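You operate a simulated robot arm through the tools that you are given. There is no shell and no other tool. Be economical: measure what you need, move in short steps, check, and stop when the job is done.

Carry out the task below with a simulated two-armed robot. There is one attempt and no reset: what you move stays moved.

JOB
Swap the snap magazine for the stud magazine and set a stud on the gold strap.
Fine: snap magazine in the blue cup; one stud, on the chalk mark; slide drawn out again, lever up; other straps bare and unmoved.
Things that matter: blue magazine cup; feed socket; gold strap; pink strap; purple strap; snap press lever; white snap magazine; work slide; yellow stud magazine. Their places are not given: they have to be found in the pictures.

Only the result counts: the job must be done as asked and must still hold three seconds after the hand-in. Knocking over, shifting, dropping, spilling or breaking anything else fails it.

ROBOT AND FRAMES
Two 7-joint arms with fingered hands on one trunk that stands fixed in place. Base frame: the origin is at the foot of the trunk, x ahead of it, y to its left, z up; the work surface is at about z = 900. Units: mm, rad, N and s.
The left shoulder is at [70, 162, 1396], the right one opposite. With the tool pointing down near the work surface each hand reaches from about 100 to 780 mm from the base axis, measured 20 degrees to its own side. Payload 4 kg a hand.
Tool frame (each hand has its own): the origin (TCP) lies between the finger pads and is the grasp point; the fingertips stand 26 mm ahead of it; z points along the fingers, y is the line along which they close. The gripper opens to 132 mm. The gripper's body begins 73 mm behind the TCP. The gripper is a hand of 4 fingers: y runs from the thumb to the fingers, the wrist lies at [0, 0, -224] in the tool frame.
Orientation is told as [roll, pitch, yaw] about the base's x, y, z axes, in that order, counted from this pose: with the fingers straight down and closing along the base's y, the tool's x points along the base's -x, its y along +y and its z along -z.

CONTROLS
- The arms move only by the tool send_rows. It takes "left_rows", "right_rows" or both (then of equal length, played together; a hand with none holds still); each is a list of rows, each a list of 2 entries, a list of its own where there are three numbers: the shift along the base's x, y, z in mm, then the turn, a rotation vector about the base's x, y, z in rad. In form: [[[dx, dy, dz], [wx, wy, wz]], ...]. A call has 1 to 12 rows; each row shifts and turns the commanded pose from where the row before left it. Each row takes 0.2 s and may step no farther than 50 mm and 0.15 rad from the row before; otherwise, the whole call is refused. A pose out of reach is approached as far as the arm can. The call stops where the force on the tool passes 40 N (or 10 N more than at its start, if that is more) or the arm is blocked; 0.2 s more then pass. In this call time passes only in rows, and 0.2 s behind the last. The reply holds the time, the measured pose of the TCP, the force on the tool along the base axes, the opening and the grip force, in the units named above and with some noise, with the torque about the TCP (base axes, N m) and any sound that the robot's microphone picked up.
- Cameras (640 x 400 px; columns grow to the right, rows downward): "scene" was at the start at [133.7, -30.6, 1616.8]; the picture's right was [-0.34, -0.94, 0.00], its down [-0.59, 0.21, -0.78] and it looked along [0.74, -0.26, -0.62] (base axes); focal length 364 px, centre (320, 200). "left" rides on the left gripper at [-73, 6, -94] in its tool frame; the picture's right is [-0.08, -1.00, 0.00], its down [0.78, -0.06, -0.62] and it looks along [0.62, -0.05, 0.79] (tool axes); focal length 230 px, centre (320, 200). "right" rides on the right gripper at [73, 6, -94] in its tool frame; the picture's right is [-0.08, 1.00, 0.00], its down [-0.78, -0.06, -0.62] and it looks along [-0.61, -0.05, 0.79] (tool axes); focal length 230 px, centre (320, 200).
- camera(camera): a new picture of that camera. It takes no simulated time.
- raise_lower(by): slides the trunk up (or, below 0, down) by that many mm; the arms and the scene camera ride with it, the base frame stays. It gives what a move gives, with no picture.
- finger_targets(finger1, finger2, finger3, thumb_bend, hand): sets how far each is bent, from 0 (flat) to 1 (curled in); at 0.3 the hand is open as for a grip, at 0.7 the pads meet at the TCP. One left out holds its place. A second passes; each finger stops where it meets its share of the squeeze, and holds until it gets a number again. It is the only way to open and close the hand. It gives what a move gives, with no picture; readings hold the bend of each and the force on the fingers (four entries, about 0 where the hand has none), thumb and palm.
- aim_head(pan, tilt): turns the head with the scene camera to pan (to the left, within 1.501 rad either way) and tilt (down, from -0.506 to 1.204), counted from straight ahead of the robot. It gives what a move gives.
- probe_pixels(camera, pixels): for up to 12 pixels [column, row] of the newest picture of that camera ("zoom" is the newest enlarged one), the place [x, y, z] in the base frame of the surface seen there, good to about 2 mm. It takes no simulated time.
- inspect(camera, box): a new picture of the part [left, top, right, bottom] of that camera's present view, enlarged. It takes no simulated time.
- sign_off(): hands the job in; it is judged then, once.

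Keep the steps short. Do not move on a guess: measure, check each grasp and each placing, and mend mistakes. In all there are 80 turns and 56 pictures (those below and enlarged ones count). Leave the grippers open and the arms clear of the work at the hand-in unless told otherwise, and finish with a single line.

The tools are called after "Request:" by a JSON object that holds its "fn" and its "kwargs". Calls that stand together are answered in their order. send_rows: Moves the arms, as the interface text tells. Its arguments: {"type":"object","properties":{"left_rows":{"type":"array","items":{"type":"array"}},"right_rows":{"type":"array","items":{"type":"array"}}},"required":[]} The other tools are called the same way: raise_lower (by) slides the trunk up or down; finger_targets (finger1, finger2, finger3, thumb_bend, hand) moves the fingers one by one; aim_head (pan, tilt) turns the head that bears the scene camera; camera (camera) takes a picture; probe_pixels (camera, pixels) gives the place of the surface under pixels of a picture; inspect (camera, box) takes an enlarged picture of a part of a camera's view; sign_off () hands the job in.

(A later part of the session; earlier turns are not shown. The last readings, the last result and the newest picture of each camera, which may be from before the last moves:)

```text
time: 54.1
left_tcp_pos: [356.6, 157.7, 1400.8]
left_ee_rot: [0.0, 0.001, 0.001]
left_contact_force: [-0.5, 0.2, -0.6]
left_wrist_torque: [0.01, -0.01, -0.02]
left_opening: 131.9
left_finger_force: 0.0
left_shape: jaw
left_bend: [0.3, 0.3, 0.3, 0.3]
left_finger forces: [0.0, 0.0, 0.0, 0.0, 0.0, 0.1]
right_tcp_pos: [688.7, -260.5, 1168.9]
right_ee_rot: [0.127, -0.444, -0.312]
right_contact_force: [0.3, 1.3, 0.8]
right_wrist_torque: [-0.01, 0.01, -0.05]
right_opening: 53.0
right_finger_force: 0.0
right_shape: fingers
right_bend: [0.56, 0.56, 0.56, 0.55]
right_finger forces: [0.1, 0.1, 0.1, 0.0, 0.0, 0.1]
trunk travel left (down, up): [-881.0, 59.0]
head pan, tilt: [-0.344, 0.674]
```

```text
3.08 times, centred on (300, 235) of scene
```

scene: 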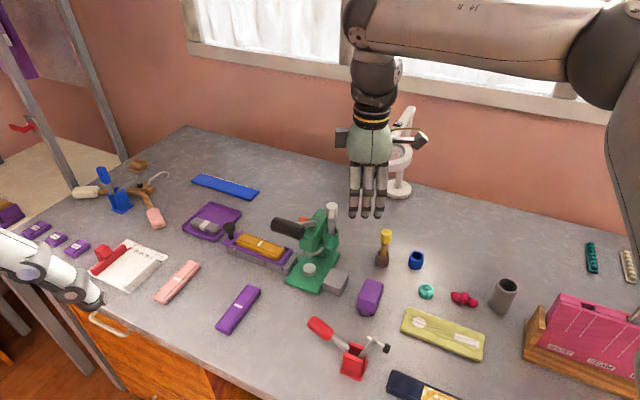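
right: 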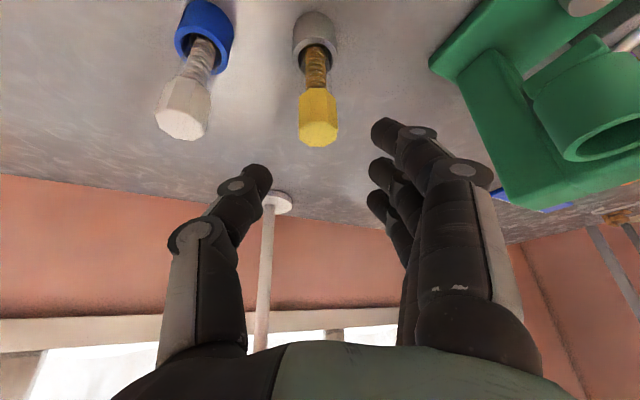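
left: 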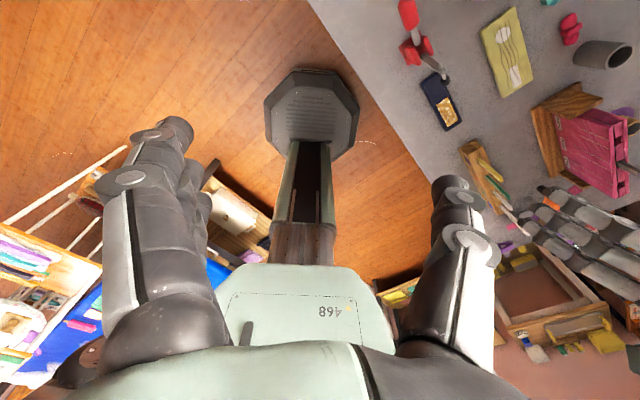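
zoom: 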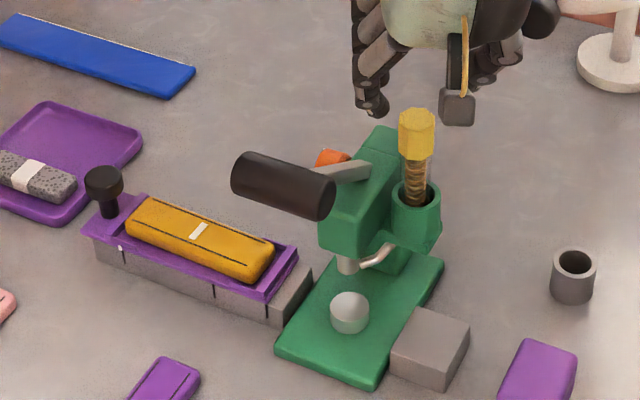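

The yellow magazine stands in the socket. Next I'll measure its height, the slide, the knob, the rail ticks and the strap mark.

Request:
{"fn": "probe_pixels", "kwargs": {"camera": "zoom", "pixels": [[417, 118], [405, 200], [121, 248], [123, 258], [214, 293], [267, 312], [199, 231], [104, 175], [104, 185], [107, 205], [90, 225], [284, 270]]}}

Request:
{"fn": "probe_pixels", "kwargs": {"camera": "zoom", "pixels": [[297, 255], [270, 297], [88, 243], [275, 320], [310, 275], [347, 268], [348, 260], [349, 300], [349, 325], [460, 325], [395, 360], [430, 312]]}}

```text
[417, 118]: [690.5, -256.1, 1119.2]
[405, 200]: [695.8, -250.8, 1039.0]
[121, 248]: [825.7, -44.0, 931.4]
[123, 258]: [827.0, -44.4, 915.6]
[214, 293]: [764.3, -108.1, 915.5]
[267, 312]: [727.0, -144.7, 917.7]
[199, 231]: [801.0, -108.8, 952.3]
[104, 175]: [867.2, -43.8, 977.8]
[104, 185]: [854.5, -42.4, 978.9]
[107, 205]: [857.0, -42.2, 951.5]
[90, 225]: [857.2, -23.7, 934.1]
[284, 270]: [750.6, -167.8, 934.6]
```

```text
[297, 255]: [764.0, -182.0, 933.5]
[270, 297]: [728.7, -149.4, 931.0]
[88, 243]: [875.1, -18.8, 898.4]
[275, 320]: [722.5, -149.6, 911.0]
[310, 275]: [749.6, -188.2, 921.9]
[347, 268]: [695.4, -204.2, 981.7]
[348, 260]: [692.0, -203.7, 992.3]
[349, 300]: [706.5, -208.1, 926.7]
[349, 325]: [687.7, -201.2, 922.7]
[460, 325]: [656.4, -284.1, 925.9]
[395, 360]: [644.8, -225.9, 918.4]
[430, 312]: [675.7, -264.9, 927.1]
```

The yellow cap top is at z 1119, the same as the white one was, so it's seated. The slide axis runs along (-0.705,-0.709). Its index dot sits at the first rail tick, and the third tick is 141 mm on, which matches the mark-to-ram distance of about 141 mm. I'll retreat the right hand and swing the left hand, tilted forward, toward the knob at (862,-43,970).

Request:
{"fn": "send_rows", "kwargs": {"right_rows": [[[-40, -8, 0], [0, 0, 0]], [[-45, -10, 0], [0, 0, 0]], [[-45, -10, 0], [0, 0, 0]], [[-40, -25, 0], [0, 0, 0]], [[-40, -25, 0], [0, 0, 0]], [[-20, -20, 0], [0, 0, 0]], [[0, 0, 0], [0, 0, 0]], [[0, 0, 0], [0, 0, 0]], [[0, 0, 0], [0, 0, 0]], [[0, 0, 0], [0, 0, 0]], [[0, 0, 0], [0, 0, 0]], [[0, 0, 0], [0, 0, 0]]], "left_rows": [[[0, 0, 0], [0, 0, -0.15]], [[0, 0, 0], [0, 0, -0.15]], [[0, 0, 0], [0, 0, -0.15]], [[0, 0, 0], [0, 0, -0.15]], [[40, -10, -15], [-0.079, -0.1155, 0]], [[40, -10, -20], [-0.079, -0.1155, 0]], [[45, -12, -20], [-0.079, -0.1155, 0]], [[45, -12, -20], [-0.079, -0.1155, 0]], [[45, -12, -20], [-0.079, -0.1155, 0]], [[45, -12, -20], [-0.079, -0.1155, 0]], [[45, -15, -20], [-0.079, -0.1155, 0]], [[40, -15, -15], [0, 0, 0]]]}}

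```text
refused: row 7 steps farther than a row can; nothing moved
```

Request:
{"fn": "send_rows", "kwargs": {"right_rows": [[[-40, -8, 0], [0, 0, 0]], [[-45, -10, 0], [0, 0, 0]], [[-45, -10, 0], [0, 0, 0]], [[-40, -25, 0], [0, 0, 0]], [[-40, -25, 0], [0, 0, 0]], [[-20, -20, 0], [0, 0, 0]], [[0, 0, 0], [0, 0, 0]], [[0, 0, 0], [0, 0, 0]], [[0, 0, 0], [0, 0, 0]], [[0, 0, 0], [0, 0, 0]], [[0, 0, 0], [0, 0, 0]], [[0, 0, 0], [0, 0, 0]]], "left_rows": [[[0, 0, 0], [0, 0, -0.148]], [[0, 0, 0], [0, 0, -0.148]], [[0, 0, 0], [0, 0, -0.148]], [[0, 0, 0], [0, 0, -0.148]], [[40, -10, -15], [-0.079, -0.1155, 0]], [[40, -10, -20], [-0.079, -0.1155, 0]], [[42, -12, -20], [-0.079, -0.1155, 0]], [[42, -12, -20], [-0.079, -0.1155, 0]], [[42, -12, -20], [-0.079, -0.1155, 0]], [[42, -12, -20], [-0.079, -0.1155, 0]], [[42, -12, -20], [-0.079, -0.1155, 0]], [[40, -15, -15], [0, 0, 0]]]}}

```text
time: 56.7
left_tcp_pos: [689.6, 61.9, 1249.5]
left_ee_rot: [-0.011, -0.979, -0.584]
left_contact_force: [-0.6, 0.8, -0.6]
left_wrist_torque: [0.01, 0.0, 0.01]
left_opening: 131.9
left_finger_force: 0.0
left_shape: jaw
left_bend: [0.3, 0.3, 0.3, 0.3]
left_finger forces: [0.0, 0.0, 0.0, 0.0, 0.1, 0.1]
right_tcp_pos: [460.4, -358.7, 1168.7]
right_ee_rot: [0.131, -0.444, -0.313]
right_contact_force: [0.7, 0.7, 0.5]
right_wrist_torque: [0.01, 0.02, -0.01]
right_opening: 53.4
right_finger_force: 0.0
right_shape: fingers
right_bend: [0.56, 0.56, 0.56, 0.55]
right_finger forces: [0.0, 0.0, 0.0, 0.0, 0.1, 0.0]
trunk travel left (down, up): [-881.0, 59.0]
head pan, tilt: [-0.344, 0.674]
```

The left arm reaches that pose fine. I'll preshape the left hand, raise the right hand so that lowering the trunk keeps it clear, and bring the left hand above the knob at the same relative height.

Request:
{"fn": "finger_targets", "kwargs": {"hand": "left", "finger1": 0.5, "finger2": 0.5, "finger3": 0.5, "thumb_bend": 0.52}}

Request:
{"fn": "send_rows", "kwargs": {"left_rows": [[[35, -20, 0], [0, 0, 0]], [[35, -20, 0], [0, 0, 0]], [[35, -20, 0], [0, 0, 0]], [[35, -20, 0], [0, 0, 0]], [[32, -24, 0], [0, 0, 0]], [[0, 0, 0], [0, 0, 0]]], "right_rows": [[[-10, -10, 40], [0, 0, 0]], [[-10, -10, 40], [0, 0, 0]], [[-10, -10, 40], [0, 0, 0]], [[-10, -10, 40], [0, 0, 0]], [[-10, -10, 40], [0, 0, 0]], [[-10, 0, 30], [0, 0, 0]]]}}

```text
time: 57.7
left_tcp_pos: [686.2, 64.4, 1250.3]
left_ee_rot: [-0.012, -0.979, -0.585]
left_contact_force: [0.7, -0.6, 0.2]
left_wrist_torque: [0.0, 0.0, -0.01]
left_opening: 68.3
left_finger_force: 0.1
left_shape: fingers
left_bend: [0.5, 0.5, 0.5, 0.52]
left_finger forces: [0.0, 0.0, 0.0, 0.1, 0.0, 0.1]
right_tcp_pos: [458.5, -357.7, 1170.4]
right_ee_rot: [0.126, -0.443, -0.312]
right_contact_force: [1.0, 0.0, 0.4]
right_wrist_torque: [0.0, 0.0, 0.02]
right_opening: 53.1
right_finger_force: 0.0
right_shape: fingers
right_bend: [0.56, 0.56, 0.56, 0.55]
right_finger forces: [0.1, 0.0, 0.0, 0.1, 0.0, 0.1]
trunk travel left (down, up): [-881.0, 59.0]
head pan, tilt: [-0.344, 0.674]
```

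```text
time: 59.1
left_tcp_pos: [856.6, -38.5, 1253.8]
left_ee_rot: [-0.012, -0.981, -0.585]
left_contact_force: [0.9, 0.6, 0.4]
left_wrist_torque: [-0.02, -0.03, 0.01]
left_opening: 68.1
left_finger_force: 0.0
left_shape: fingers
left_bend: [0.5, 0.5, 0.5, 0.52]
left_finger forces: [0.0, 0.0, 0.1, 0.1, 0.1, 0.0]
right_tcp_pos: [396.2, -407.7, 1401.1]
right_ee_rot: [0.125, -0.446, -0.31]
right_contact_force: [-0.5, 0.1, -0.6]
right_wrist_torque: [0.0, -0.02, -0.02]
right_opening: 52.6
right_finger_force: 0.1
right_shape: fingers
right_bend: [0.56, 0.56, 0.56, 0.55]
right_finger forces: [0.0, 0.1, 0.0, 0.1, 0.0, 0.1]
trunk travel left (down, up): [-881.0, 59.0]
head pan, tilt: [-0.344, 0.674]
```

Reach is good. I'll lower the trunk 215 mm and look with the left camera at the knob.

Request:
{"fn": "raise_lower", "kwargs": {"by": -215}}

Request:
{"fn": "camera", "kwargs": {"camera": "left"}}

```text
time: 61.4
left_tcp_pos: [856.2, -40.8, 1036.7]
left_ee_rot: [-0.012, -0.979, -0.587]
left_contact_force: [-0.5, 0.7, -0.8]
left_wrist_torque: [0.02, 0.02, -0.01]
left_opening: 68.1
left_finger_force: 0.1
left_shape: fingers
left_bend: [0.5, 0.5, 0.5, 0.52]
left_finger forces: [0.0, 0.1, 0.0, 0.1, 0.1, 0.0]
right_tcp_pos: [398.2, -408.7, 1185.4]
right_ee_rot: [0.127, -0.444, -0.312]
right_contact_force: [0.0, 0.1, -0.4]
right_wrist_torque: [0.02, -0.02, 0.02]
right_opening: 53.1
right_finger_force: 0.0
right_shape: fingers
right_bend: [0.56, 0.56, 0.56, 0.55]
right_finger forces: [0.1, 0.1, 0.1, 0.1, 0.1, 0.0]
trunk travel left (down, up): [-666.0, 274.0]
head pan, tilt: [-0.344, 0.674]
```

```text
10 pictures are left
```

left: 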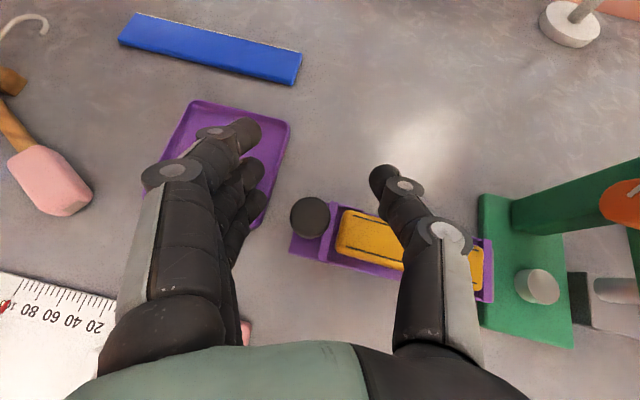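

Request:
{"fn": "probe_pixels", "kwargs": {"camera": "left", "pixels": [[310, 217], [293, 217], [328, 217], [310, 199], [310, 234], [340, 225], [378, 218], [380, 180], [240, 140], [255, 180], [538, 285], [300, 245]]}}

```text
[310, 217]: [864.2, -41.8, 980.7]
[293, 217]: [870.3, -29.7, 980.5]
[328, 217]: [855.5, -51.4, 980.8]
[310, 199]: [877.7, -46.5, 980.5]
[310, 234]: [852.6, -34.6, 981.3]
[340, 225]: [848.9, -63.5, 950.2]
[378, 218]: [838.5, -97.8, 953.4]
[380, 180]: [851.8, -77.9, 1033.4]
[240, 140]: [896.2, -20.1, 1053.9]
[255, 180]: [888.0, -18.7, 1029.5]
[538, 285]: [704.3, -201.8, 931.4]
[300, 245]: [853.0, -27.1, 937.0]
```

The knob centre is (864,-41.5) and its top is z 980. I'll shift 3 mm in y and lower 58 mm so the fingers straddle the knob.

Request:
{"fn": "send_rows", "kwargs": {"left_rows": [[[1, 3.5, 0], [0, 0, 0]], [[0, 0, 0], [0, 0, 0]]]}}

Request:
{"fn": "raise_lower", "kwargs": {"by": -57}}

Request:
{"fn": "finger_targets", "kwargs": {"hand": "left", "finger2": 0.72, "thumb_bend": 0.72}}

Request:
{"fn": "inspect", "kwargs": {"camera": "left", "box": [200, 130, 440, 280]}}

```text
time: 62.0
left_tcp_pos: [859.1, -37.7, 1036.9]
left_ee_rot: [-0.011, -0.98, -0.586]
left_contact_force: [0.3, 0.4, -0.2]
left_wrist_torque: [-0.03, 0.02, -0.02]
left_opening: 68.4
left_finger_force: 0.0
left_shape: fingers
left_bend: [0.5, 0.5, 0.5, 0.52]
left_finger forces: [0.0, 0.0, 0.0, 0.0, 0.0, 0.0]
right_tcp_pos: [396.5, -409.5, 1184.6]
right_ee_rot: [0.127, -0.445, -0.312]
right_contact_force: [-1.1, -0.3, 0.0]
right_wrist_torque: [0.0, 0.0, 0.0]
right_opening: 53.0
right_finger_force: 0.1
right_shape: fingers
right_bend: [0.56, 0.56, 0.56, 0.55]
right_finger forces: [0.0, 0.0, 0.0, 0.0, 0.0, 0.0]
trunk travel left (down, up): [-666.0, 274.0]
head pan, tilt: [-0.344, 0.674]
```

```text
time: 62.9
left_tcp_pos: [859.6, -36.9, 978.8]
left_ee_rot: [-0.011, -0.98, -0.585]
left_contact_force: [0.7, -1.2, 0.1]
left_wrist_torque: [0.03, 0.03, -0.02]
left_opening: 68.1
left_finger_force: 0.0
left_shape: fingers
left_bend: [0.5, 0.5, 0.5, 0.52]
left_finger forces: [0.0, 0.0, 0.1, 0.1, 0.1, 0.0]
right_tcp_pos: [397.5, -410.3, 1128.1]
right_ee_rot: [0.127, -0.445, -0.311]
right_contact_force: [0.0, 0.3, 0.4]
right_wrist_torque: [0.0, 0.01, 0.03]
right_opening: 52.8
right_finger_force: 0.1
right_shape: fingers
right_bend: [0.56, 0.56, 0.56, 0.55]
right_finger forces: [0.1, 0.0, 0.1, 0.1, 0.0, 0.0]
trunk travel left (down, up): [-609.0, 331.0]
head pan, tilt: [-0.344, 0.674]
```

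```text
time: 63.9
left_tcp_pos: [858.0, -39.5, 979.2]
left_ee_rot: [-0.011, -0.979, -0.589]
left_contact_force: [0.4, -6.2, -0.4]
left_wrist_torque: [-0.02, -0.03, 0.0]
left_opening: 49.0
left_finger_force: 9.0
left_shape: fingers
left_bend: [0.5, 0.64, 0.5, 0.67]
left_finger forces: [0.0, 6.5, 0.0, 0.0, 11.8, 0.0]
right_tcp_pos: [397.5, -410.1, 1128.2]
right_ee_rot: [0.13, -0.444, -0.313]
right_contact_force: [1.7, 0.3, 0.8]
right_wrist_torque: [-0.02, 0.03, -0.01]
right_opening: 52.8
right_finger_force: 0.0
right_shape: fingers
right_bend: [0.56, 0.56, 0.56, 0.55]
right_finger forces: [0.1, 0.1, 0.1, 0.1, 0.0, 0.0]
trunk travel left (down, up): [-609.0, 331.0]
head pan, tilt: [-0.344, 0.674]
```

```text
2.67 times, centred on (320, 205) of left
```

zoom: 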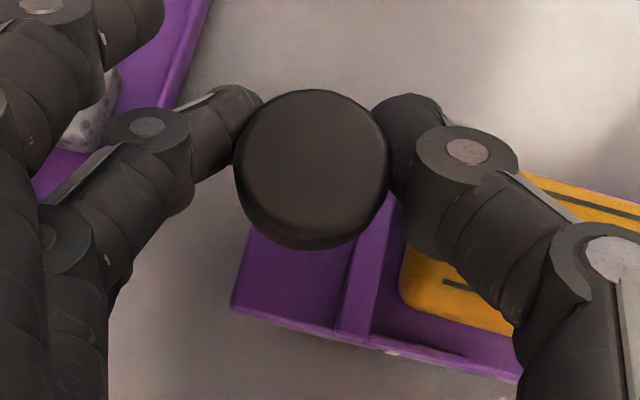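

The knob is firmly pinched. I'll push the slide along (-0.705,-0.709), 100 mm first.

Request:
{"fn": "send_rows", "kwargs": {"left_rows": [[[-10.6, -10.6, 0], [0, 0, 0]], [[-10.6, -10.6, 0], [0, 0, 0]], [[-10.6, -10.6, 0], [0, 0, 0]], [[-10.6, -10.6, 0], [0, 0, 0]], [[-10.6, -10.6, 0], [0, 0, 0]], [[-10.6, -10.6, 0], [0, 0, 0]], [[-7, -7.1, 0], [0, 0, 0]]]}}

```text
time: 65.5
left_tcp_pos: [790.0, -107.6, 978.7]
left_ee_rot: [-0.013, -0.981, -0.583]
left_contact_force: [8.1, -4.9, 3.6]
left_wrist_torque: [-0.05, -0.14, 0.08]
left_opening: 47.7
left_finger_force: 9.5
left_shape: fingers
left_bend: [0.5, 0.64, 0.5, 0.67]
left_finger forces: [0.1, 8.3, 0.1, 0.1, 10.4, 0.0]
right_tcp_pos: [399.9, -409.9, 1127.5]
right_ee_rot: [0.128, -0.445, -0.314]
right_contact_force: [-0.1, -0.2, -0.1]
right_wrist_torque: [-0.01, -0.03, 0.02]
right_opening: 53.1
right_finger_force: 0.1
right_shape: fingers
right_bend: [0.56, 0.56, 0.56, 0.55]
right_finger forces: [0.0, 0.0, 0.1, 0.0, 0.1, 0.1]
trunk travel left (down, up): [-609.0, 331.0]
head pan, tilt: [-0.344, 0.674]
```

It slides smoothly. I'll push 32 mm more and then measure the dot and mark.

Request:
{"fn": "send_rows", "kwargs": {"left_rows": [[[-7.5, -7.5, 0], [0, 0, 0]], [[-7.5, -7.5, 0], [0, 0, 0]], [[-7.5, -7.5, 0], [0, 0, 0]], [[0, 0, 0], [0, 0, 0]]]}}

Request:
{"fn": "inspect", "kwargs": {"camera": "scene", "box": [230, 100, 350, 190]}}

```text
time: 66.5
left_tcp_pos: [764.5, -132.6, 979.5]
left_ee_rot: [-0.012, -0.977, -0.587]
left_contact_force: [5.6, -7.3, 1.5]
left_wrist_torque: [-0.06, -0.1, 0.06]
left_opening: 47.8
left_finger_force: 9.6
left_shape: fingers
left_bend: [0.5, 0.64, 0.5, 0.67]
left_finger forces: [0.1, 7.5, 0.0, 0.0, 11.4, 0.1]
right_tcp_pos: [398.7, -410.4, 1128.0]
right_ee_rot: [0.129, -0.445, -0.313]
right_contact_force: [0.1, 0.3, -0.4]
right_wrist_torque: [0.0, 0.02, 0.0]
right_opening: 52.9
right_finger_force: 0.2
right_shape: fingers
right_bend: [0.56, 0.56, 0.56, 0.55]
right_finger forces: [0.0, 0.1, 0.0, 0.1, 0.0, 0.1]
trunk travel left (down, up): [-609.0, 331.0]
head pan, tilt: [-0.344, 0.674]
```

```text
4.44 times, centred on (290, 145) of scene
```

zoom: 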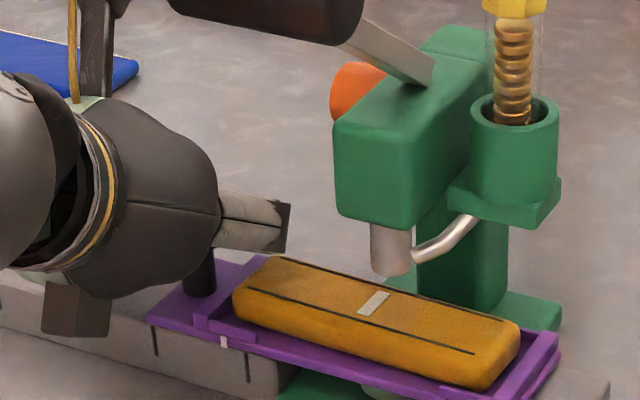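

Request:
{"fn": "probe_pixels", "kwargs": {"camera": "zoom", "pixels": [[225, 342], [249, 365], [155, 340], [375, 303], [365, 312], [385, 294], [392, 266], [376, 240], [406, 240], [392, 240], [374, 262], [410, 264]]}}

```text
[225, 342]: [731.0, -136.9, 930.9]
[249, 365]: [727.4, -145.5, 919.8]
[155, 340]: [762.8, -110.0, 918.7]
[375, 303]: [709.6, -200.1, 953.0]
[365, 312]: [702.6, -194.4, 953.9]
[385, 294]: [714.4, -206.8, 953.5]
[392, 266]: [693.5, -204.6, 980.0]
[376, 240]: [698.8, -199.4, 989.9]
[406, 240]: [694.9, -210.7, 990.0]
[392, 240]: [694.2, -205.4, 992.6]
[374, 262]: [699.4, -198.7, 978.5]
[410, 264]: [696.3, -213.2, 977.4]
```

The ram centre is (702,-207.4) and the mark centre (708.9,-200.4), so 9.8 mm remain; the dot-to-third-tick distance says about the same. I'll push 9.7 mm.

Request:
{"fn": "send_rows", "kwargs": {"left_rows": [[[-3.4, -3.45, 0], [0, 0, 0]], [[-3.4, -3.45, 0], [0, 0, 0]], [[0, 0, 0], [0, 0, 0]]]}}

Request:
{"fn": "inspect", "kwargs": {"camera": "scene", "box": [265, 135, 345, 195]}}

```text
time: 67.3
left_tcp_pos: [758.7, -139.5, 978.0]
left_ee_rot: [-0.013, -0.978, -0.585]
left_contact_force: [4.4, -5.1, 1.0]
left_wrist_torque: [-0.03, -0.07, 0.03]
left_opening: 48.0
left_finger_force: 8.3
left_shape: fingers
left_bend: [0.5, 0.64, 0.5, 0.67]
left_finger forces: [0.0, 7.2, 0.1, 0.1, 10.8, 0.0]
right_tcp_pos: [398.5, -410.9, 1128.4]
right_ee_rot: [0.13, -0.445, -0.313]
right_contact_force: [0.2, 0.4, -0.2]
right_wrist_torque: [0.0, 0.0, -0.01]
right_opening: 52.8
right_finger_force: 0.2
right_shape: fingers
right_bend: [0.56, 0.56, 0.56, 0.55]
right_finger forces: [0.0, 0.0, 0.1, 0.1, 0.1, 0.0]
trunk travel left (down, up): [-609.0, 331.0]
head pan, tilt: [-0.344, 0.674]
```

```text
6.67 times, centred on (305, 165) of scene
```

zoom: 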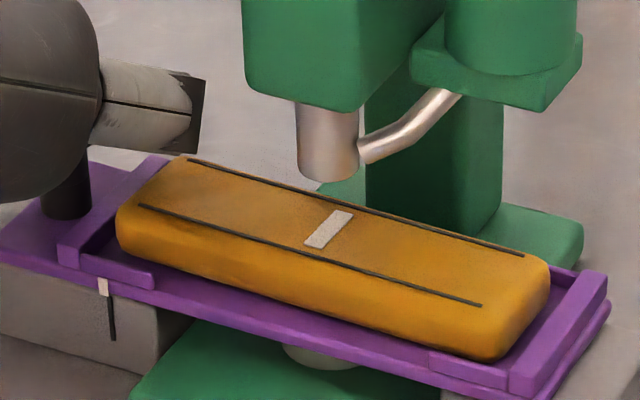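

Request:
{"fn": "probe_pixels", "kwargs": {"camera": "zoom", "pixels": [[328, 230], [312, 243], [345, 215], [103, 287], [111, 320], [328, 150], [303, 150], [354, 150], [328, 175], [328, 120], [302, 130], [355, 130]]}}

```text
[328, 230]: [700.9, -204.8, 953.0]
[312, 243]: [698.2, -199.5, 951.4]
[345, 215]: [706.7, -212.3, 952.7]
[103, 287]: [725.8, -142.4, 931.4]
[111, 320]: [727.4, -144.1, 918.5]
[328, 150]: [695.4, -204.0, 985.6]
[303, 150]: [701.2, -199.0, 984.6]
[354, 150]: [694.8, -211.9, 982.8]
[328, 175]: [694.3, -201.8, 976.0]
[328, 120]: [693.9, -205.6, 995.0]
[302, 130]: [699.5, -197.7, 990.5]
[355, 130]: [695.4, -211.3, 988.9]
```

The mark is now within about 0.5 mm of the ram axis, and the dot is at the third tick. The left hand would be in the lever's way, so I'll open it and withdraw backward, then sideways away from the handle.

Request:
{"fn": "finger_targets", "kwargs": {"hand": "left", "finger2": 0.5, "thumb_bend": 0.52}}

Request:
{"fn": "send_rows", "kwargs": {"left_rows": [[[-6, 7, 0], [0, 0, 0]], [[-11, 13, 0], [0, 0, 0]], [[-11, 13, 0], [0, 0, 0]], [[-11, 13, 0], [0, 0, 0]], [[20, 20, 5], [0, 0, 0]], [[22, 22, 10], [0, 0, 0]], [[0, 20, 20], [0, 0, 0]], [[-20, 30, 20], [0, 0, 0]], [[-30, 30, 20], [0, 0, 0]]]}}

Request:
{"fn": "raise_lower", "kwargs": {"by": 120}}

Request:
{"fn": "inspect", "kwargs": {"camera": "scene", "box": [220, 140, 380, 260]}}

```text
time: 68.3
left_tcp_pos: [758.3, -138.1, 979.4]
left_ee_rot: [-0.013, -0.98, -0.587]
left_contact_force: [-0.2, -0.9, 0.3]
left_wrist_torque: [-0.02, 0.0, -0.01]
left_opening: 67.5
left_finger_force: 0.1
left_shape: fingers
left_bend: [0.5, 0.5, 0.5, 0.52]
left_finger forces: [0.1, 0.0, 0.0, 0.0, 0.1, 0.0]
right_tcp_pos: [397.4, -409.7, 1128.7]
right_ee_rot: [0.128, -0.445, -0.312]
right_contact_force: [0.0, 0.0, 0.0]
right_wrist_torque: [-0.01, -0.01, 0.0]
right_opening: 52.8
right_finger_force: 0.1
right_shape: fingers
right_bend: [0.56, 0.56, 0.56, 0.55]
right_finger forces: [0.1, 0.1, 0.1, 0.0, 0.0, 0.1]
trunk travel left (down, up): [-609.0, 331.0]
head pan, tilt: [-0.344, 0.674]
```

```text
time: 70.3
left_tcp_pos: [712.1, 32.3, 1054.4]
left_ee_rot: [-0.012, -0.982, -0.589]
left_contact_force: [-0.1, -0.2, -0.4]
left_wrist_torque: [0.0, 0.03, 0.02]
left_opening: 67.5
left_finger_force: 0.0
left_shape: fingers
left_bend: [0.5, 0.5, 0.5, 0.52]
left_finger forces: [0.0, 0.0, 0.0, 0.0, 0.1, 0.0]
right_tcp_pos: [397.3, -408.4, 1129.2]
right_ee_rot: [0.129, -0.446, -0.311]
right_contact_force: [-0.6, -0.7, 0.6]
right_wrist_torque: [0.02, -0.05, 0.01]
right_opening: 53.1
right_finger_force: 0.0
right_shape: fingers
right_bend: [0.56, 0.56, 0.56, 0.55]
right_finger forces: [0.0, 0.0, 0.1, 0.0, 0.1, 0.1]
trunk travel left (down, up): [-609.0, 331.0]
head pan, tilt: [-0.344, 0.674]
```

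```text
time: 71.8
left_tcp_pos: [712.4, 30.6, 1171.2]
left_ee_rot: [-0.012, -0.98, -0.586]
left_contact_force: [0.7, -0.2, -0.2]
left_wrist_torque: [0.02, 0.0, 0.0]
left_opening: 67.3
left_finger_force: 0.0
left_shape: fingers
left_bend: [0.5, 0.5, 0.5, 0.52]
left_finger forces: [0.0, 0.0, 0.1, 0.0, 0.0, 0.0]
right_tcp_pos: [398.3, -410.3, 1247.4]
right_ee_rot: [0.128, -0.444, -0.313]
right_contact_force: [0.2, 0.0, 0.5]
right_wrist_torque: [-0.02, 0.02, 0.0]
right_opening: 53.1
right_finger_force: 0.0
right_shape: fingers
right_bend: [0.56, 0.56, 0.56, 0.55]
right_finger forces: [0.0, 0.1, 0.1, 0.0, 0.0, 0.0]
trunk travel left (down, up): [-729.0, 211.0]
head pan, tilt: [-0.344, 0.674]
```

```text
3.33 times, centred on (300, 200) of scene
```

zoom: 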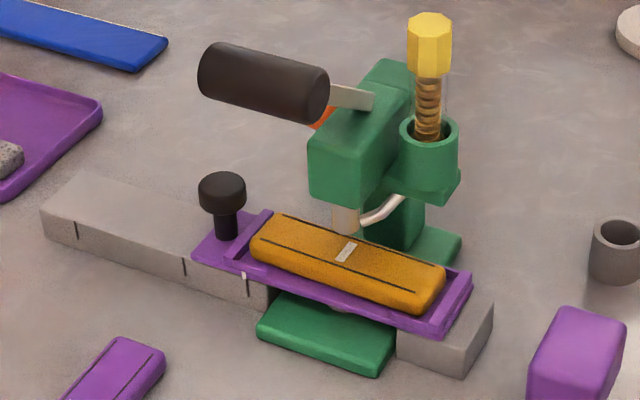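

The slide stayed in place, with the mark under the ram. The orange cap is the lever pivot, at about t=-42, z 1040. I'll make a loose fist with the left hand, reduce its tilt to 0.6, bring it above the handle, and look.

Request:
{"fn": "finger_targets", "kwargs": {"hand": "left", "finger1": 0.7, "finger2": 0.7, "finger3": 0.7, "thumb_bend": 0.7}}

Request:
{"fn": "send_rows", "kwargs": {"left_rows": [[[-24, -8, 18], [0.07, 0.106, 0]], [[-24, -8, 18], [0.07, 0.106, 0]], [[-24, -8, 18], [0.07, 0.106, 0]], [[-3, -38, 0], [0, 0, 0]], [[0, -38, 0], [0, 0, 0]], [[0, -38, 0], [0, 0, 0]], [[-2, -38, 0], [0, 0, 0]], [[0, 0, 0], [0, 0, 0]]]}}

Request:
{"fn": "inspect", "kwargs": {"camera": "scene", "box": [200, 90, 400, 240]}}

```text
time: 72.8
left_tcp_pos: [711.3, 30.8, 1173.3]
left_ee_rot: [-0.013, -0.98, -0.586]
left_contact_force: [1.2, 0.0, -0.4]
left_wrist_torque: [0.03, -0.01, 0.03]
left_opening: 14.4
left_finger_force: 0.1
left_shape: fingers
left_bend: [0.7, 0.7, 0.7, 0.7]
left_finger forces: [0.0, 0.0, 0.1, 0.1, 0.0, 0.1]
right_tcp_pos: [397.8, -408.6, 1248.1]
right_ee_rot: [0.13, -0.445, -0.312]
right_contact_force: [-0.9, 0.2, 0.2]
right_wrist_torque: [0.02, -0.02, -0.02]
right_opening: 53.0
right_finger_force: 0.1
right_shape: fingers
right_bend: [0.56, 0.56, 0.56, 0.55]
right_finger forces: [0.1, 0.0, 0.0, 0.1, 0.0, 0.1]
trunk travel left (down, up): [-729.0, 211.0]
head pan, tilt: [-0.344, 0.674]
```

```text
time: 74.6
left_tcp_pos: [637.0, -144.4, 1227.2]
left_ee_rot: [-0.014, -0.598, -0.587]
left_contact_force: [0.6, 0.4, 0.6]
left_wrist_torque: [-0.01, 0.02, 0.0]
left_opening: 14.6
left_finger_force: 0.1
left_shape: fingers
left_bend: [0.7, 0.7, 0.7, 0.7]
left_finger forces: [0.0, 0.0, 0.0, 0.0, 0.0, 0.0]
right_tcp_pos: [398.5, -408.8, 1248.3]
right_ee_rot: [0.126, -0.445, -0.312]
right_contact_force: [0.5, 0.1, 0.2]
right_wrist_torque: [0.03, -0.01, -0.03]
right_opening: 52.9
right_finger_force: 0.0
right_shape: fingers
right_bend: [0.56, 0.56, 0.56, 0.55]
right_finger forces: [0.0, 0.0, 0.1, 0.1, 0.0, 0.0]
trunk travel left (down, up): [-729.0, 211.0]
head pan, tilt: [-0.344, 0.674]
```

```text
2.67 times, centred on (300, 165) of scene
```

zoom: 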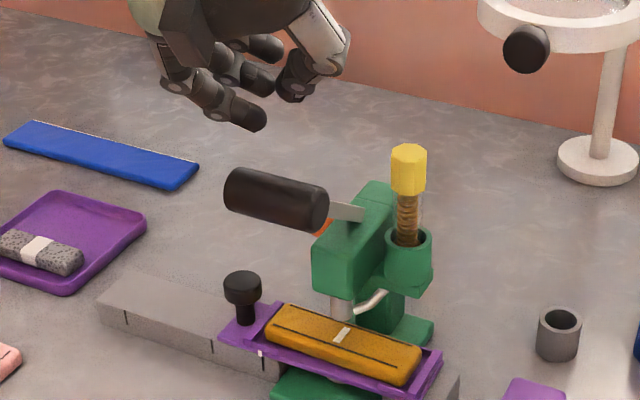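

The fist is over the handle. I'll shift 8 mm along the handle and go down to contact.

Request:
{"fn": "send_rows", "kwargs": {"left_rows": [[[-6, -6, -12], [0, 0, 0]], [[0, 0, -12], [0, 0, 0]], [[0, 0, -8], [0, 0, 0]], [[-2, 2, -8], [0, 0, 0]], [[-4, 4, -8], [0, 0, 0]], [[0, 0, 0], [0, 0, 0]]]}}

```text
time: 76.0
left_tcp_pos: [623.3, -146.7, 1178.7]
left_ee_rot: [-0.012, -0.598, -0.584]
left_contact_force: [0.8, -0.6, 0.2]
left_wrist_torque: [0.04, 0.02, -0.03]
left_opening: 14.4
left_finger_force: 0.1
left_shape: fingers
left_bend: [0.7, 0.7, 0.7, 0.7]
left_finger forces: [0.0, 0.0, 0.0, 0.0, 0.1, 0.1]
right_tcp_pos: [398.4, -409.8, 1247.6]
right_ee_rot: [0.129, -0.443, -0.312]
right_contact_force: [0.0, 0.0, -0.3]
right_wrist_torque: [-0.01, 0.03, -0.03]
right_opening: 52.9
right_finger_force: 0.1
right_shape: fingers
right_bend: [0.56, 0.56, 0.56, 0.55]
right_finger forces: [0.1, 0.0, 0.0, 0.1, 0.1, 0.0]
trunk travel left (down, up): [-729.0, 211.0]
head pan, tilt: [-0.344, 0.674]
```

Request:
{"fn": "send_rows", "kwargs": {"left_rows": [[[0, 0, -6], [0, 0, 0]], [[0, 0, -6], [0, 0, 0]], [[0, 0, -6], [0, 0, 0]], [[0, 0, 0], [0, 0, 0]]]}}

```text
time: 77.0
left_tcp_pos: [619.3, -141.7, 1164.9]
left_ee_rot: [-0.012, -0.603, -0.586]
left_contact_force: [-15.1, 14.9, 17.2]
left_wrist_torque: [0.34, 0.37, 0.09]
left_opening: 14.0
left_finger_force: 15.9
left_shape: fingers
left_bend: [0.7, 0.7, 0.72, 0.7]
left_finger forces: [0.0, 2.6, 19.6, 0.0, 9.5, 0.0]
right_tcp_pos: [393.0, -405.2, 1251.5]
right_ee_rot: [0.126, -0.451, -0.311]
right_contact_force: [-0.7, 0.4, 0.6]
right_wrist_torque: [-0.01, -0.02, 0.03]
right_opening: 52.8
right_finger_force: 0.0
right_shape: fingers
right_bend: [0.56, 0.56, 0.56, 0.55]
right_finger forces: [0.1, 0.0, 0.0, 0.0, 0.0, 0.0]
trunk travel left (down, up): [-729.0, 211.0]
head pan, tilt: [-0.344, 0.674]
```

The force points up and forward, so I'm touching the front flank of the handle. I'll lift, move 15 mm toward the press, and press from the top.

Request:
{"fn": "send_rows", "kwargs": {"left_rows": [[[0, 0, 14], [0, 0, 0]], [[6, -6, 8], [0, 0, 0]], [[7, -7, 0], [0, 0, 0]], [[0, 0, -8], [0, 0, 0]], [[0, 0, -8], [0, 0, 0]], [[0, 0, -5], [0, 0, 0]], [[0, 0, 0], [0, 0, 0]]]}}

```text
time: 78.6
left_tcp_pos: [636.3, -156.6, 1161.9]
left_ee_rot: [-0.013, -0.597, -0.587]
left_contact_force: [0.3, -1.7, 5.1]
left_wrist_torque: [0.03, 0.03, 0.01]
left_opening: 14.5
left_finger_force: 2.1
left_shape: fingers
left_bend: [0.7, 0.7, 0.71, 0.7]
left_finger forces: [0.1, 0.0, 4.1, 0.0, 0.0, 0.1]
right_tcp_pos: [397.8, -409.0, 1247.4]
right_ee_rot: [0.125, -0.446, -0.312]
right_contact_force: [0.5, 0.3, 0.0]
right_wrist_torque: [0.0, 0.02, 0.02]
right_opening: 53.0
right_finger_force: 0.0
right_shape: fingers
right_bend: [0.56, 0.56, 0.56, 0.55]
right_finger forces: [0.1, 0.0, 0.1, 0.1, 0.0, 0.0]
trunk travel left (down, up): [-729.0, 211.0]
head pan, tilt: [-0.344, 0.674]
```

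Good top contact at 5 N. I'll push down along the lever's arc.

Request:
{"fn": "send_rows", "kwargs": {"left_rows": [[[-3, 3, -7], [0, 0, 0]], [[-3, 3, -7], [0, 0, 0]], [[-3, 3, -7], [0, 0, 0]], [[-2.5, 2.5, -8], [0, 0, 0]], [[-2, 2, -8], [0, 0, 0]], [[0, 0, 0], [0, 0, 0]]]}}

```text
time: 80.0
left_tcp_pos: [623.3, -145.1, 1125.0]
left_ee_rot: [-0.013, -0.599, -0.585]
left_contact_force: [2.8, -2.5, 4.8]
left_wrist_torque: [-0.03, -0.07, -0.05]
left_opening: 14.1
left_finger_force: 3.3
left_shape: fingers
left_bend: [0.7, 0.7, 0.71, 0.7]
left_finger forces: [0.0, 0.1, 6.3, 0.0, 0.1, 0.0]
right_tcp_pos: [398.4, -410.0, 1248.3]
right_ee_rot: [0.129, -0.444, -0.313]
right_contact_force: [0.5, 0.7, 0.4]
right_wrist_torque: [0.03, 0.0, -0.03]
right_opening: 52.9
right_finger_force: 0.0
right_shape: fingers
right_bend: [0.56, 0.56, 0.56, 0.55]
right_finger forces: [0.0, 0.0, 0.0, 0.1, 0.0, 0.0]
trunk travel left (down, up): [-729.0, 211.0]
head pan, tilt: [-0.344, 0.674]
```

The lever follows with about 6 N. I'll continue down.

Request:
{"fn": "send_rows", "kwargs": {"left_rows": [[[-3.5, 3.5, -8], [0, 0, 0]], [[-3, 3, -8], [0, 0, 0]], [[-2, 2, -8], [0, 0, 0]], [[-1.5, 1.5, -8], [0, 0, 0]], [[0, 0, 0], [0, 0, 0]]]}}

```text
time: 81.2
left_tcp_pos: [611.7, -134.2, 1092.4]
left_ee_rot: [-0.012, -0.599, -0.585]
left_contact_force: [-3.0, 2.8, 5.8]
left_wrist_torque: [0.14, 0.08, 0.01]
left_opening: 14.2
left_finger_force: 3.8
left_shape: fingers
left_bend: [0.7, 0.7, 0.72, 0.7]
left_finger forces: [0.1, 0.0, 7.2, 0.0, 0.1, 0.0]
right_tcp_pos: [396.3, -408.1, 1248.4]
right_ee_rot: [0.128, -0.447, -0.312]
right_contact_force: [-0.4, -0.5, 0.2]
right_wrist_torque: [0.01, 0.0, -0.01]
right_opening: 52.8
right_finger_force: 0.1
right_shape: fingers
right_bend: [0.56, 0.56, 0.56, 0.55]
right_finger forces: [0.1, 0.1, 0.0, 0.0, 0.0, 0.0]
trunk travel left (down, up): [-729.0, 211.0]
head pan, tilt: [-0.344, 0.674]
```

Request:
{"fn": "send_rows", "kwargs": {"left_rows": [[[0, 0, -7], [0, 0, 0]], [[0, 0, -7], [0, 0, 0]], [[0, 0, -7], [0, 0, 0]], [[0, 0, -7], [0, 0, 0]], [[0, 0, 0], [0, 0, 0]]]}}

```text
time: 82.4
left_tcp_pos: [610.3, -135.3, 1065.2]
left_ee_rot: [-0.012, -0.598, -0.586]
left_contact_force: [-1.0, 2.5, 7.0]
left_wrist_torque: [0.11, 0.04, 0.0]
left_opening: 14.1
left_finger_force: 3.2
left_shape: fingers
left_bend: [0.7, 0.7, 0.72, 0.7]
left_finger forces: [0.0, 0.0, 7.0, 0.0, 0.0, 0.1]
right_tcp_pos: [396.6, -408.9, 1248.5]
right_ee_rot: [0.128, -0.447, -0.314]
right_contact_force: [-0.1, -0.5, 0.5]
right_wrist_torque: [0.02, -0.02, -0.02]
right_opening: 53.1
right_finger_force: 0.1
right_shape: fingers
right_bend: [0.56, 0.56, 0.56, 0.55]
right_finger forces: [0.1, 0.1, 0.0, 0.1, 0.0, 0.1]
trunk travel left (down, up): [-729.0, 211.0]
head pan, tilt: [-0.344, 0.674]
```

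Request:
{"fn": "send_rows", "kwargs": {"left_rows": [[[0.5, -0.5, -7], [0, 0, 0]], [[1, -1, -7], [0, 0, 0]], [[1.5, -1.5, -7], [0, 0, 0]], [[2, -2, -7], [0, 0, 0]], [[0, 0, 0], [0, 0, 0]]]}}

```text
time: 83.3
left_tcp_pos: [615.4, -135.7, 1054.1]
left_ee_rot: [-0.013, -0.616, -0.581]
left_contact_force: [-8.1, 14.1, 22.2]
left_wrist_torque: [0.31, 0.19, -0.06]
left_opening: 14.3
left_finger_force: 14.8
left_shape: fingers
left_bend: [0.7, 0.72, 0.77, 0.7]
left_finger forces: [0.0, 11.5, 16.2, 0.0, 1.9, 0.0]
right_tcp_pos: [394.4, -405.1, 1250.2]
right_ee_rot: [0.128, -0.448, -0.311]
right_contact_force: [0.2, 0.1, 0.0]
right_wrist_torque: [-0.02, -0.03, 0.01]
right_opening: 52.9
right_finger_force: 0.0
right_shape: fingers
right_bend: [0.56, 0.56, 0.56, 0.55]
right_finger forces: [0.1, 0.0, 0.0, 0.0, 0.0, 0.0]
trunk travel left (down, up): [-729.0, 211.0]
head pan, tilt: [-0.344, 0.674]
stopped in row 4 (left hand): the force on the tool passed its limit at 44 N (the readings are from after the stop); the commanded pose is now the measured one
```

Stopped at 44 N, so the ram is probably at the bottom of its stroke. I'll look at it.

Request:
{"fn": "inspect", "kwargs": {"camera": "scene", "box": [230, 140, 370, 250]}}

```text
3.64 times, centred on (300, 195) of scene
```

zoom: 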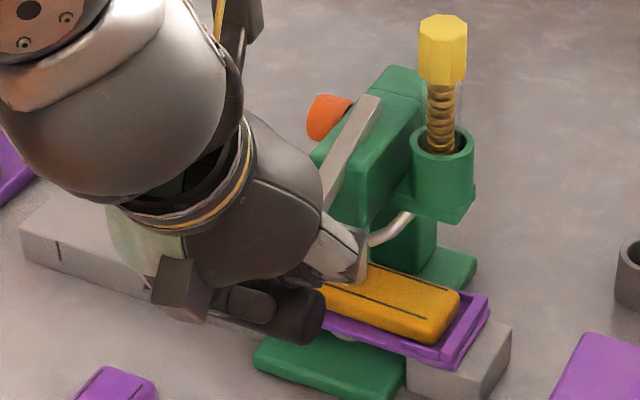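

The lever is well down with the ram at the strap. One more short push will show whether this is a hard stop.

Request:
{"fn": "send_rows", "kwargs": {"left_rows": [[[0, 0, -3], [0, 0, 0]], [[0, 0, -3], [0, 0, 0]], [[0, 0, -3], [0, 0, 0]]]}}

Request:
{"fn": "probe_pixels", "kwargs": {"camera": "zoom", "pixels": [[310, 310], [280, 300], [345, 160], [370, 105], [362, 255]]}}

```text
time: 84.0
left_tcp_pos: [620.2, -139.7, 1050.8]
left_ee_rot: [-0.013, -0.629, -0.58]
left_contact_force: [-4.7, 9.4, 18.2]
left_wrist_torque: [0.18, 0.11, -0.11]
left_opening: 14.5
left_finger_force: 11.7
left_shape: fingers
left_bend: [0.7, 0.71, 0.82, 0.7]
left_finger forces: [0.0, 12.1, 10.6, 0.0, 0.0, 0.0]
right_tcp_pos: [395.6, -408.5, 1249.6]
right_ee_rot: [0.129, -0.448, -0.312]
right_contact_force: [0.2, -0.9, 0.0]
right_wrist_torque: [-0.01, 0.01, -0.02]
right_opening: 53.1
right_finger_force: 0.0
right_shape: fingers
right_bend: [0.56, 0.56, 0.56, 0.55]
right_finger forces: [0.1, 0.0, 0.0, 0.0, 0.0, 0.0]
trunk travel left (down, up): [-729.0, 211.0]
head pan, tilt: [-0.344, 0.674]
stopped in row 3 (left hand): the force on the tool passed its limit at 42 N (the readings are from after the stop); the commanded pose is now the measured one
```

```text
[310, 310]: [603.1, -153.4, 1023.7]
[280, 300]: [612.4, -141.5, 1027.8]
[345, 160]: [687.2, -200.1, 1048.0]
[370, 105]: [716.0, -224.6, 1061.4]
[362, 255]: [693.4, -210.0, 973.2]
```

Hard stop again at about 42 N, so the stroke is complete. I'll raise the hand slowly along the same arc and see whether the lever returns.

Request:
{"fn": "send_rows", "kwargs": {"left_rows": [[[-3, 3, 8], [0, 0, 0]], [[0, 0, 12], [0, 0, 0]], [[0, 0, 12], [0, 0, 0]], [[0, 0, 12], [0, 0, 0]], [[2, -2, 12], [0, 0, 0]], [[3, -3, 12], [0, 0, 0]], [[4, -4, 12], [0, 0, 0]], [[4, -4, 12], [0, 0, 0]], [[4, -4, 12], [0, 0, 0]], [[0, 0, 20], [0, 0, 0]], [[0, 0, 30], [0, 0, 0]], [[0, 0, 30], [0, 0, 0]]]}}

Request:
{"fn": "inspect", "kwargs": {"camera": "scene", "box": [230, 140, 370, 250]}}

```text
time: 86.6
left_tcp_pos: [632.2, -156.7, 1228.7]
left_ee_rot: [-0.015, -0.622, -0.579]
left_contact_force: [-0.1, -1.2, 0.1]
left_wrist_torque: [-0.04, 0.0, 0.03]
left_opening: 14.2
left_finger_force: 0.1
left_shape: fingers
left_bend: [0.7, 0.7, 0.7, 0.7]
left_finger forces: [0.0, 0.0, 0.0, 0.1, 0.0, 0.0]
right_tcp_pos: [398.6, -409.6, 1248.6]
right_ee_rot: [0.129, -0.446, -0.312]
right_contact_force: [0.2, 0.2, 1.3]
right_wrist_torque: [0.03, -0.02, 0.02]
right_opening: 53.0
right_finger_force: 0.1
right_shape: fingers
right_bend: [0.56, 0.56, 0.56, 0.55]
right_finger forces: [0.1, 0.0, 0.0, 0.0, 0.0, 0.0]
trunk travel left (down, up): [-729.0, 211.0]
head pan, tilt: [-0.344, 0.674]
```

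```text
3.64 times, centred on (300, 195) of scene
```

zoom: 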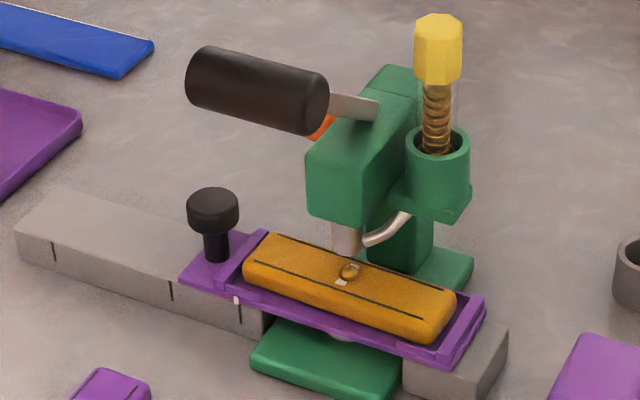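

The stud is on the mark and the lever came back up by itself. I'll return the left hand along its earlier path toward the knob, then open it and lower the trunk.

Request:
{"fn": "send_rows", "kwargs": {"left_rows": [[[0, 38, 0], [0, 0, 0]], [[0, 38, 0], [0, 0, 0]], [[0, 38, 0], [0, 0, 0]], [[0, 38, 0], [0, 0, 0]], [[26.5, 12, -19], [-0.066, -0.1, 0]], [[26.5, 12, -19], [-0.066, -0.1, 0]], [[26.5, 12, -19], [-0.066, -0.1, 0]], [[0, 0, 0], [0, 0, 0]]]}}

Request:
{"fn": "finger_targets", "kwargs": {"hand": "left", "finger1": 0.5, "finger2": 0.5, "finger3": 0.5, "thumb_bend": 0.52}}

Request:
{"fn": "raise_lower", "kwargs": {"by": -120}}

```text
time: 88.4
left_tcp_pos: [713.2, 34.1, 1173.7]
left_ee_rot: [-0.02, -0.981, -0.579]
left_contact_force: [-0.2, -0.1, -0.3]
left_wrist_torque: [0.0, 0.0, 0.0]
left_opening: 14.2
left_finger_force: 0.2
left_shape: fingers
left_bend: [0.7, 0.7, 0.7, 0.7]
left_finger forces: [0.1, 0.0, 0.0, 0.1, 0.0, 0.1]
right_tcp_pos: [397.2, -410.3, 1247.0]
right_ee_rot: [0.13, -0.447, -0.313]
right_contact_force: [-0.1, 0.2, 0.0]
right_wrist_torque: [-0.04, 0.04, -0.01]
right_opening: 52.9
right_finger_force: 0.1
right_shape: fingers
right_bend: [0.56, 0.56, 0.56, 0.55]
right_finger forces: [0.0, 0.1, 0.0, 0.0, 0.1, 0.0]
trunk travel left (down, up): [-729.0, 211.0]
head pan, tilt: [-0.344, 0.674]
```

```text
time: 89.4
left_tcp_pos: [712.8, 32.0, 1171.2]
left_ee_rot: [-0.019, -0.98, -0.577]
left_contact_force: [1.1, -0.4, 0.5]
left_wrist_torque: [-0.01, 0.0, -0.02]
left_opening: 66.4
left_finger_force: 0.1
left_shape: fingers
left_bend: [0.5, 0.5, 0.5, 0.52]
left_finger forces: [0.1, 0.0, 0.1, 0.0, 0.0, 0.0]
right_tcp_pos: [397.6, -409.2, 1248.8]
right_ee_rot: [0.129, -0.444, -0.312]
right_contact_force: [-0.8, -0.3, 0.0]
right_wrist_torque: [-0.03, 0.04, 0.01]
right_opening: 52.7
right_finger_force: 0.0
right_shape: fingers
right_bend: [0.56, 0.56, 0.56, 0.55]
right_finger forces: [0.1, 0.0, 0.1, 0.1, 0.1, 0.1]
trunk travel left (down, up): [-729.0, 211.0]
head pan, tilt: [-0.344, 0.674]
```

```text
time: 90.9
left_tcp_pos: [712.5, 32.8, 1053.1]
left_ee_rot: [-0.018, -0.981, -0.577]
left_contact_force: [-0.2, -0.1, -0.3]
left_wrist_torque: [0.02, 0.0, -0.01]
left_opening: 66.7
left_finger_force: 0.1
left_shape: fingers
left_bend: [0.5, 0.5, 0.5, 0.52]
left_finger forces: [0.0, 0.1, 0.0, 0.0, 0.1, 0.0]
right_tcp_pos: [397.8, -410.0, 1128.2]
right_ee_rot: [0.127, -0.447, -0.314]
right_contact_force: [0.4, -0.2, 0.5]
right_wrist_torque: [0.01, 0.0, -0.01]
right_opening: 53.1
right_finger_force: 0.0
right_shape: fingers
right_bend: [0.56, 0.56, 0.56, 0.55]
right_finger forces: [0.0, 0.1, 0.1, 0.0, 0.1, 0.0]
trunk travel left (down, up): [-609.0, 331.0]
head pan, tilt: [-0.344, 0.674]
5 turns are left
```

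Five turns are left. I'll retrace the withdrawal path exactly back to the knob and pinch it.

Request:
{"fn": "send_rows", "kwargs": {"left_rows": [[[29, -32, -20], [0, 0, 0]], [[20, -31, -19], [0, 0, 0]], [[0, -20, -20], [0, 0, 0]], [[-22, -22, -10], [0, 0, 0]], [[-20, -20, -5], [0, 0, 0]], [[11, -13, 0], [0, 0, 0]], [[11, -13, 0], [0, 0, 0]], [[11, -13, 0], [0, 0, 0]], [[6, -7, 0], [0, 0, 0]], [[0, 0, 0], [0, 0, 0]]]}}

Request:
{"fn": "finger_targets", "kwargs": {"hand": "left", "finger2": 0.72, "thumb_bend": 0.72}}

Request:
{"fn": "inspect", "kwargs": {"camera": "left", "box": [200, 130, 440, 280]}}

```text
time: 93.1
left_tcp_pos: [758.0, -138.1, 979.2]
left_ee_rot: [-0.019, -0.98, -0.575]
left_contact_force: [-0.1, -0.3, 0.7]
left_wrist_torque: [0.03, 0.0, 0.0]
left_opening: 66.7
left_finger_force: 0.1
left_shape: fingers
left_bend: [0.5, 0.5, 0.5, 0.52]
left_finger forces: [0.0, 0.1, 0.0, 0.0, 0.1, 0.1]
right_tcp_pos: [397.7, -408.2, 1128.2]
right_ee_rot: [0.129, -0.447, -0.313]
right_contact_force: [0.0, -0.3, 0.0]
right_wrist_torque: [0.02, -0.01, -0.04]
right_opening: 52.9
right_finger_force: 0.0
right_shape: fingers
right_bend: [0.56, 0.56, 0.56, 0.55]
right_finger forces: [0.1, 0.0, 0.1, 0.0, 0.0, 0.1]
trunk travel left (down, up): [-609.0, 331.0]
head pan, tilt: [-0.344, 0.674]
```

```text
time: 94.1
left_tcp_pos: [758.0, -139.0, 977.6]
left_ee_rot: [-0.02, -0.982, -0.577]
left_contact_force: [2.8, -4.7, 0.0]
left_wrist_torque: [0.03, -0.07, 0.06]
left_opening: 47.7
left_finger_force: 9.3
left_shape: fingers
left_bend: [0.5, 0.62, 0.5, 0.67]
left_finger forces: [0.1, 7.3, 0.0, 0.0, 10.7, 0.1]
right_tcp_pos: [399.3, -410.0, 1127.4]
right_ee_rot: [0.128, -0.445, -0.314]
right_contact_force: [-0.7, 0.7, 0.3]
right_wrist_torque: [-0.02, -0.04, 0.0]
right_opening: 53.0
right_finger_force: 0.0
right_shape: fingers
right_bend: [0.56, 0.56, 0.56, 0.55]
right_finger forces: [0.1, 0.0, 0.0, 0.0, 0.0, 0.0]
trunk travel left (down, up): [-609.0, 331.0]
head pan, tilt: [-0.344, 0.674]
```

```text
2.67 times, centred on (320, 205) of left
4 turns are left
```

zoom: 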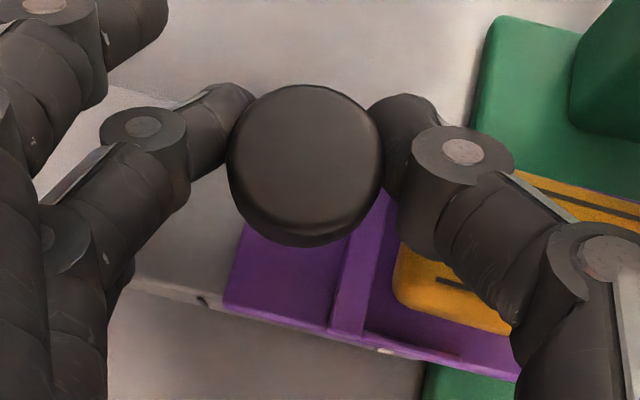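

The pinch is the same as before. I'll draw the slide back out 141 mm and check.

Request:
{"fn": "send_rows", "kwargs": {"left_rows": [[[10.6, 10.65, 0], [0, 0, 0]], [[10.6, 10.65, 0], [0, 0, 0]], [[10.6, 10.65, 0], [0, 0, 0]], [[10.6, 10.65, 0], [0, 0, 0]], [[10.6, 10.65, 0], [0, 0, 0]], [[10.6, 10.65, 0], [0, 0, 0]], [[10.6, 10.65, 0], [0, 0, 0]], [[10.6, 10.65, 0], [0, 0, 0]], [[10.6, 10.65, 0], [0, 0, 0]], [[4.4, 4, 0], [0, 0, 0]], [[0, 0, 0], [0, 0, 0]]]}}

Request:
{"fn": "inspect", "kwargs": {"camera": "scene", "box": [190, 90, 370, 210]}}

```text
time: 96.5
left_tcp_pos: [858.8, -39.2, 978.1]
left_ee_rot: [-0.016, -0.979, -0.578]
left_contact_force: [2.1, -6.7, -0.1]
left_wrist_torque: [-0.07, -0.04, 0.02]
left_opening: 47.9
left_finger_force: 9.2
left_shape: fingers
left_bend: [0.5, 0.63, 0.5, 0.67]
left_finger forces: [0.0, 6.3, 0.1, 0.0, 11.2, 0.0]
right_tcp_pos: [398.1, -410.4, 1128.3]
right_ee_rot: [0.129, -0.445, -0.312]
right_contact_force: [0.1, -0.3, 0.3]
right_wrist_torque: [0.02, 0.04, 0.01]
right_opening: 52.9
right_finger_force: 0.1
right_shape: fingers
right_bend: [0.56, 0.56, 0.56, 0.55]
right_finger forces: [0.0, 0.0, 0.0, 0.0, 0.1, 0.1]
trunk travel left (down, up): [-609.0, 331.0]
head pan, tilt: [-0.344, 0.674]
```

```text
3.33 times, centred on (280, 150) of scene
3 turns are left
```

zoom: 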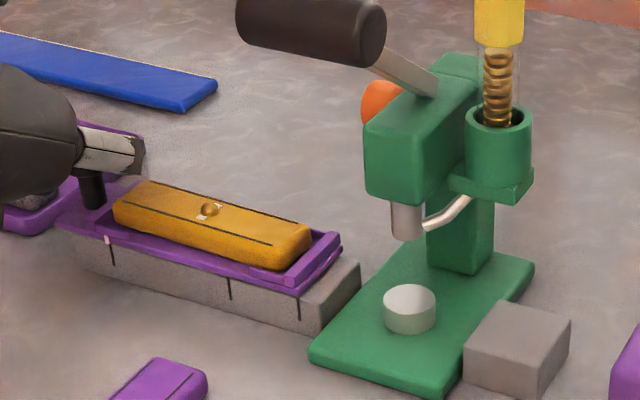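

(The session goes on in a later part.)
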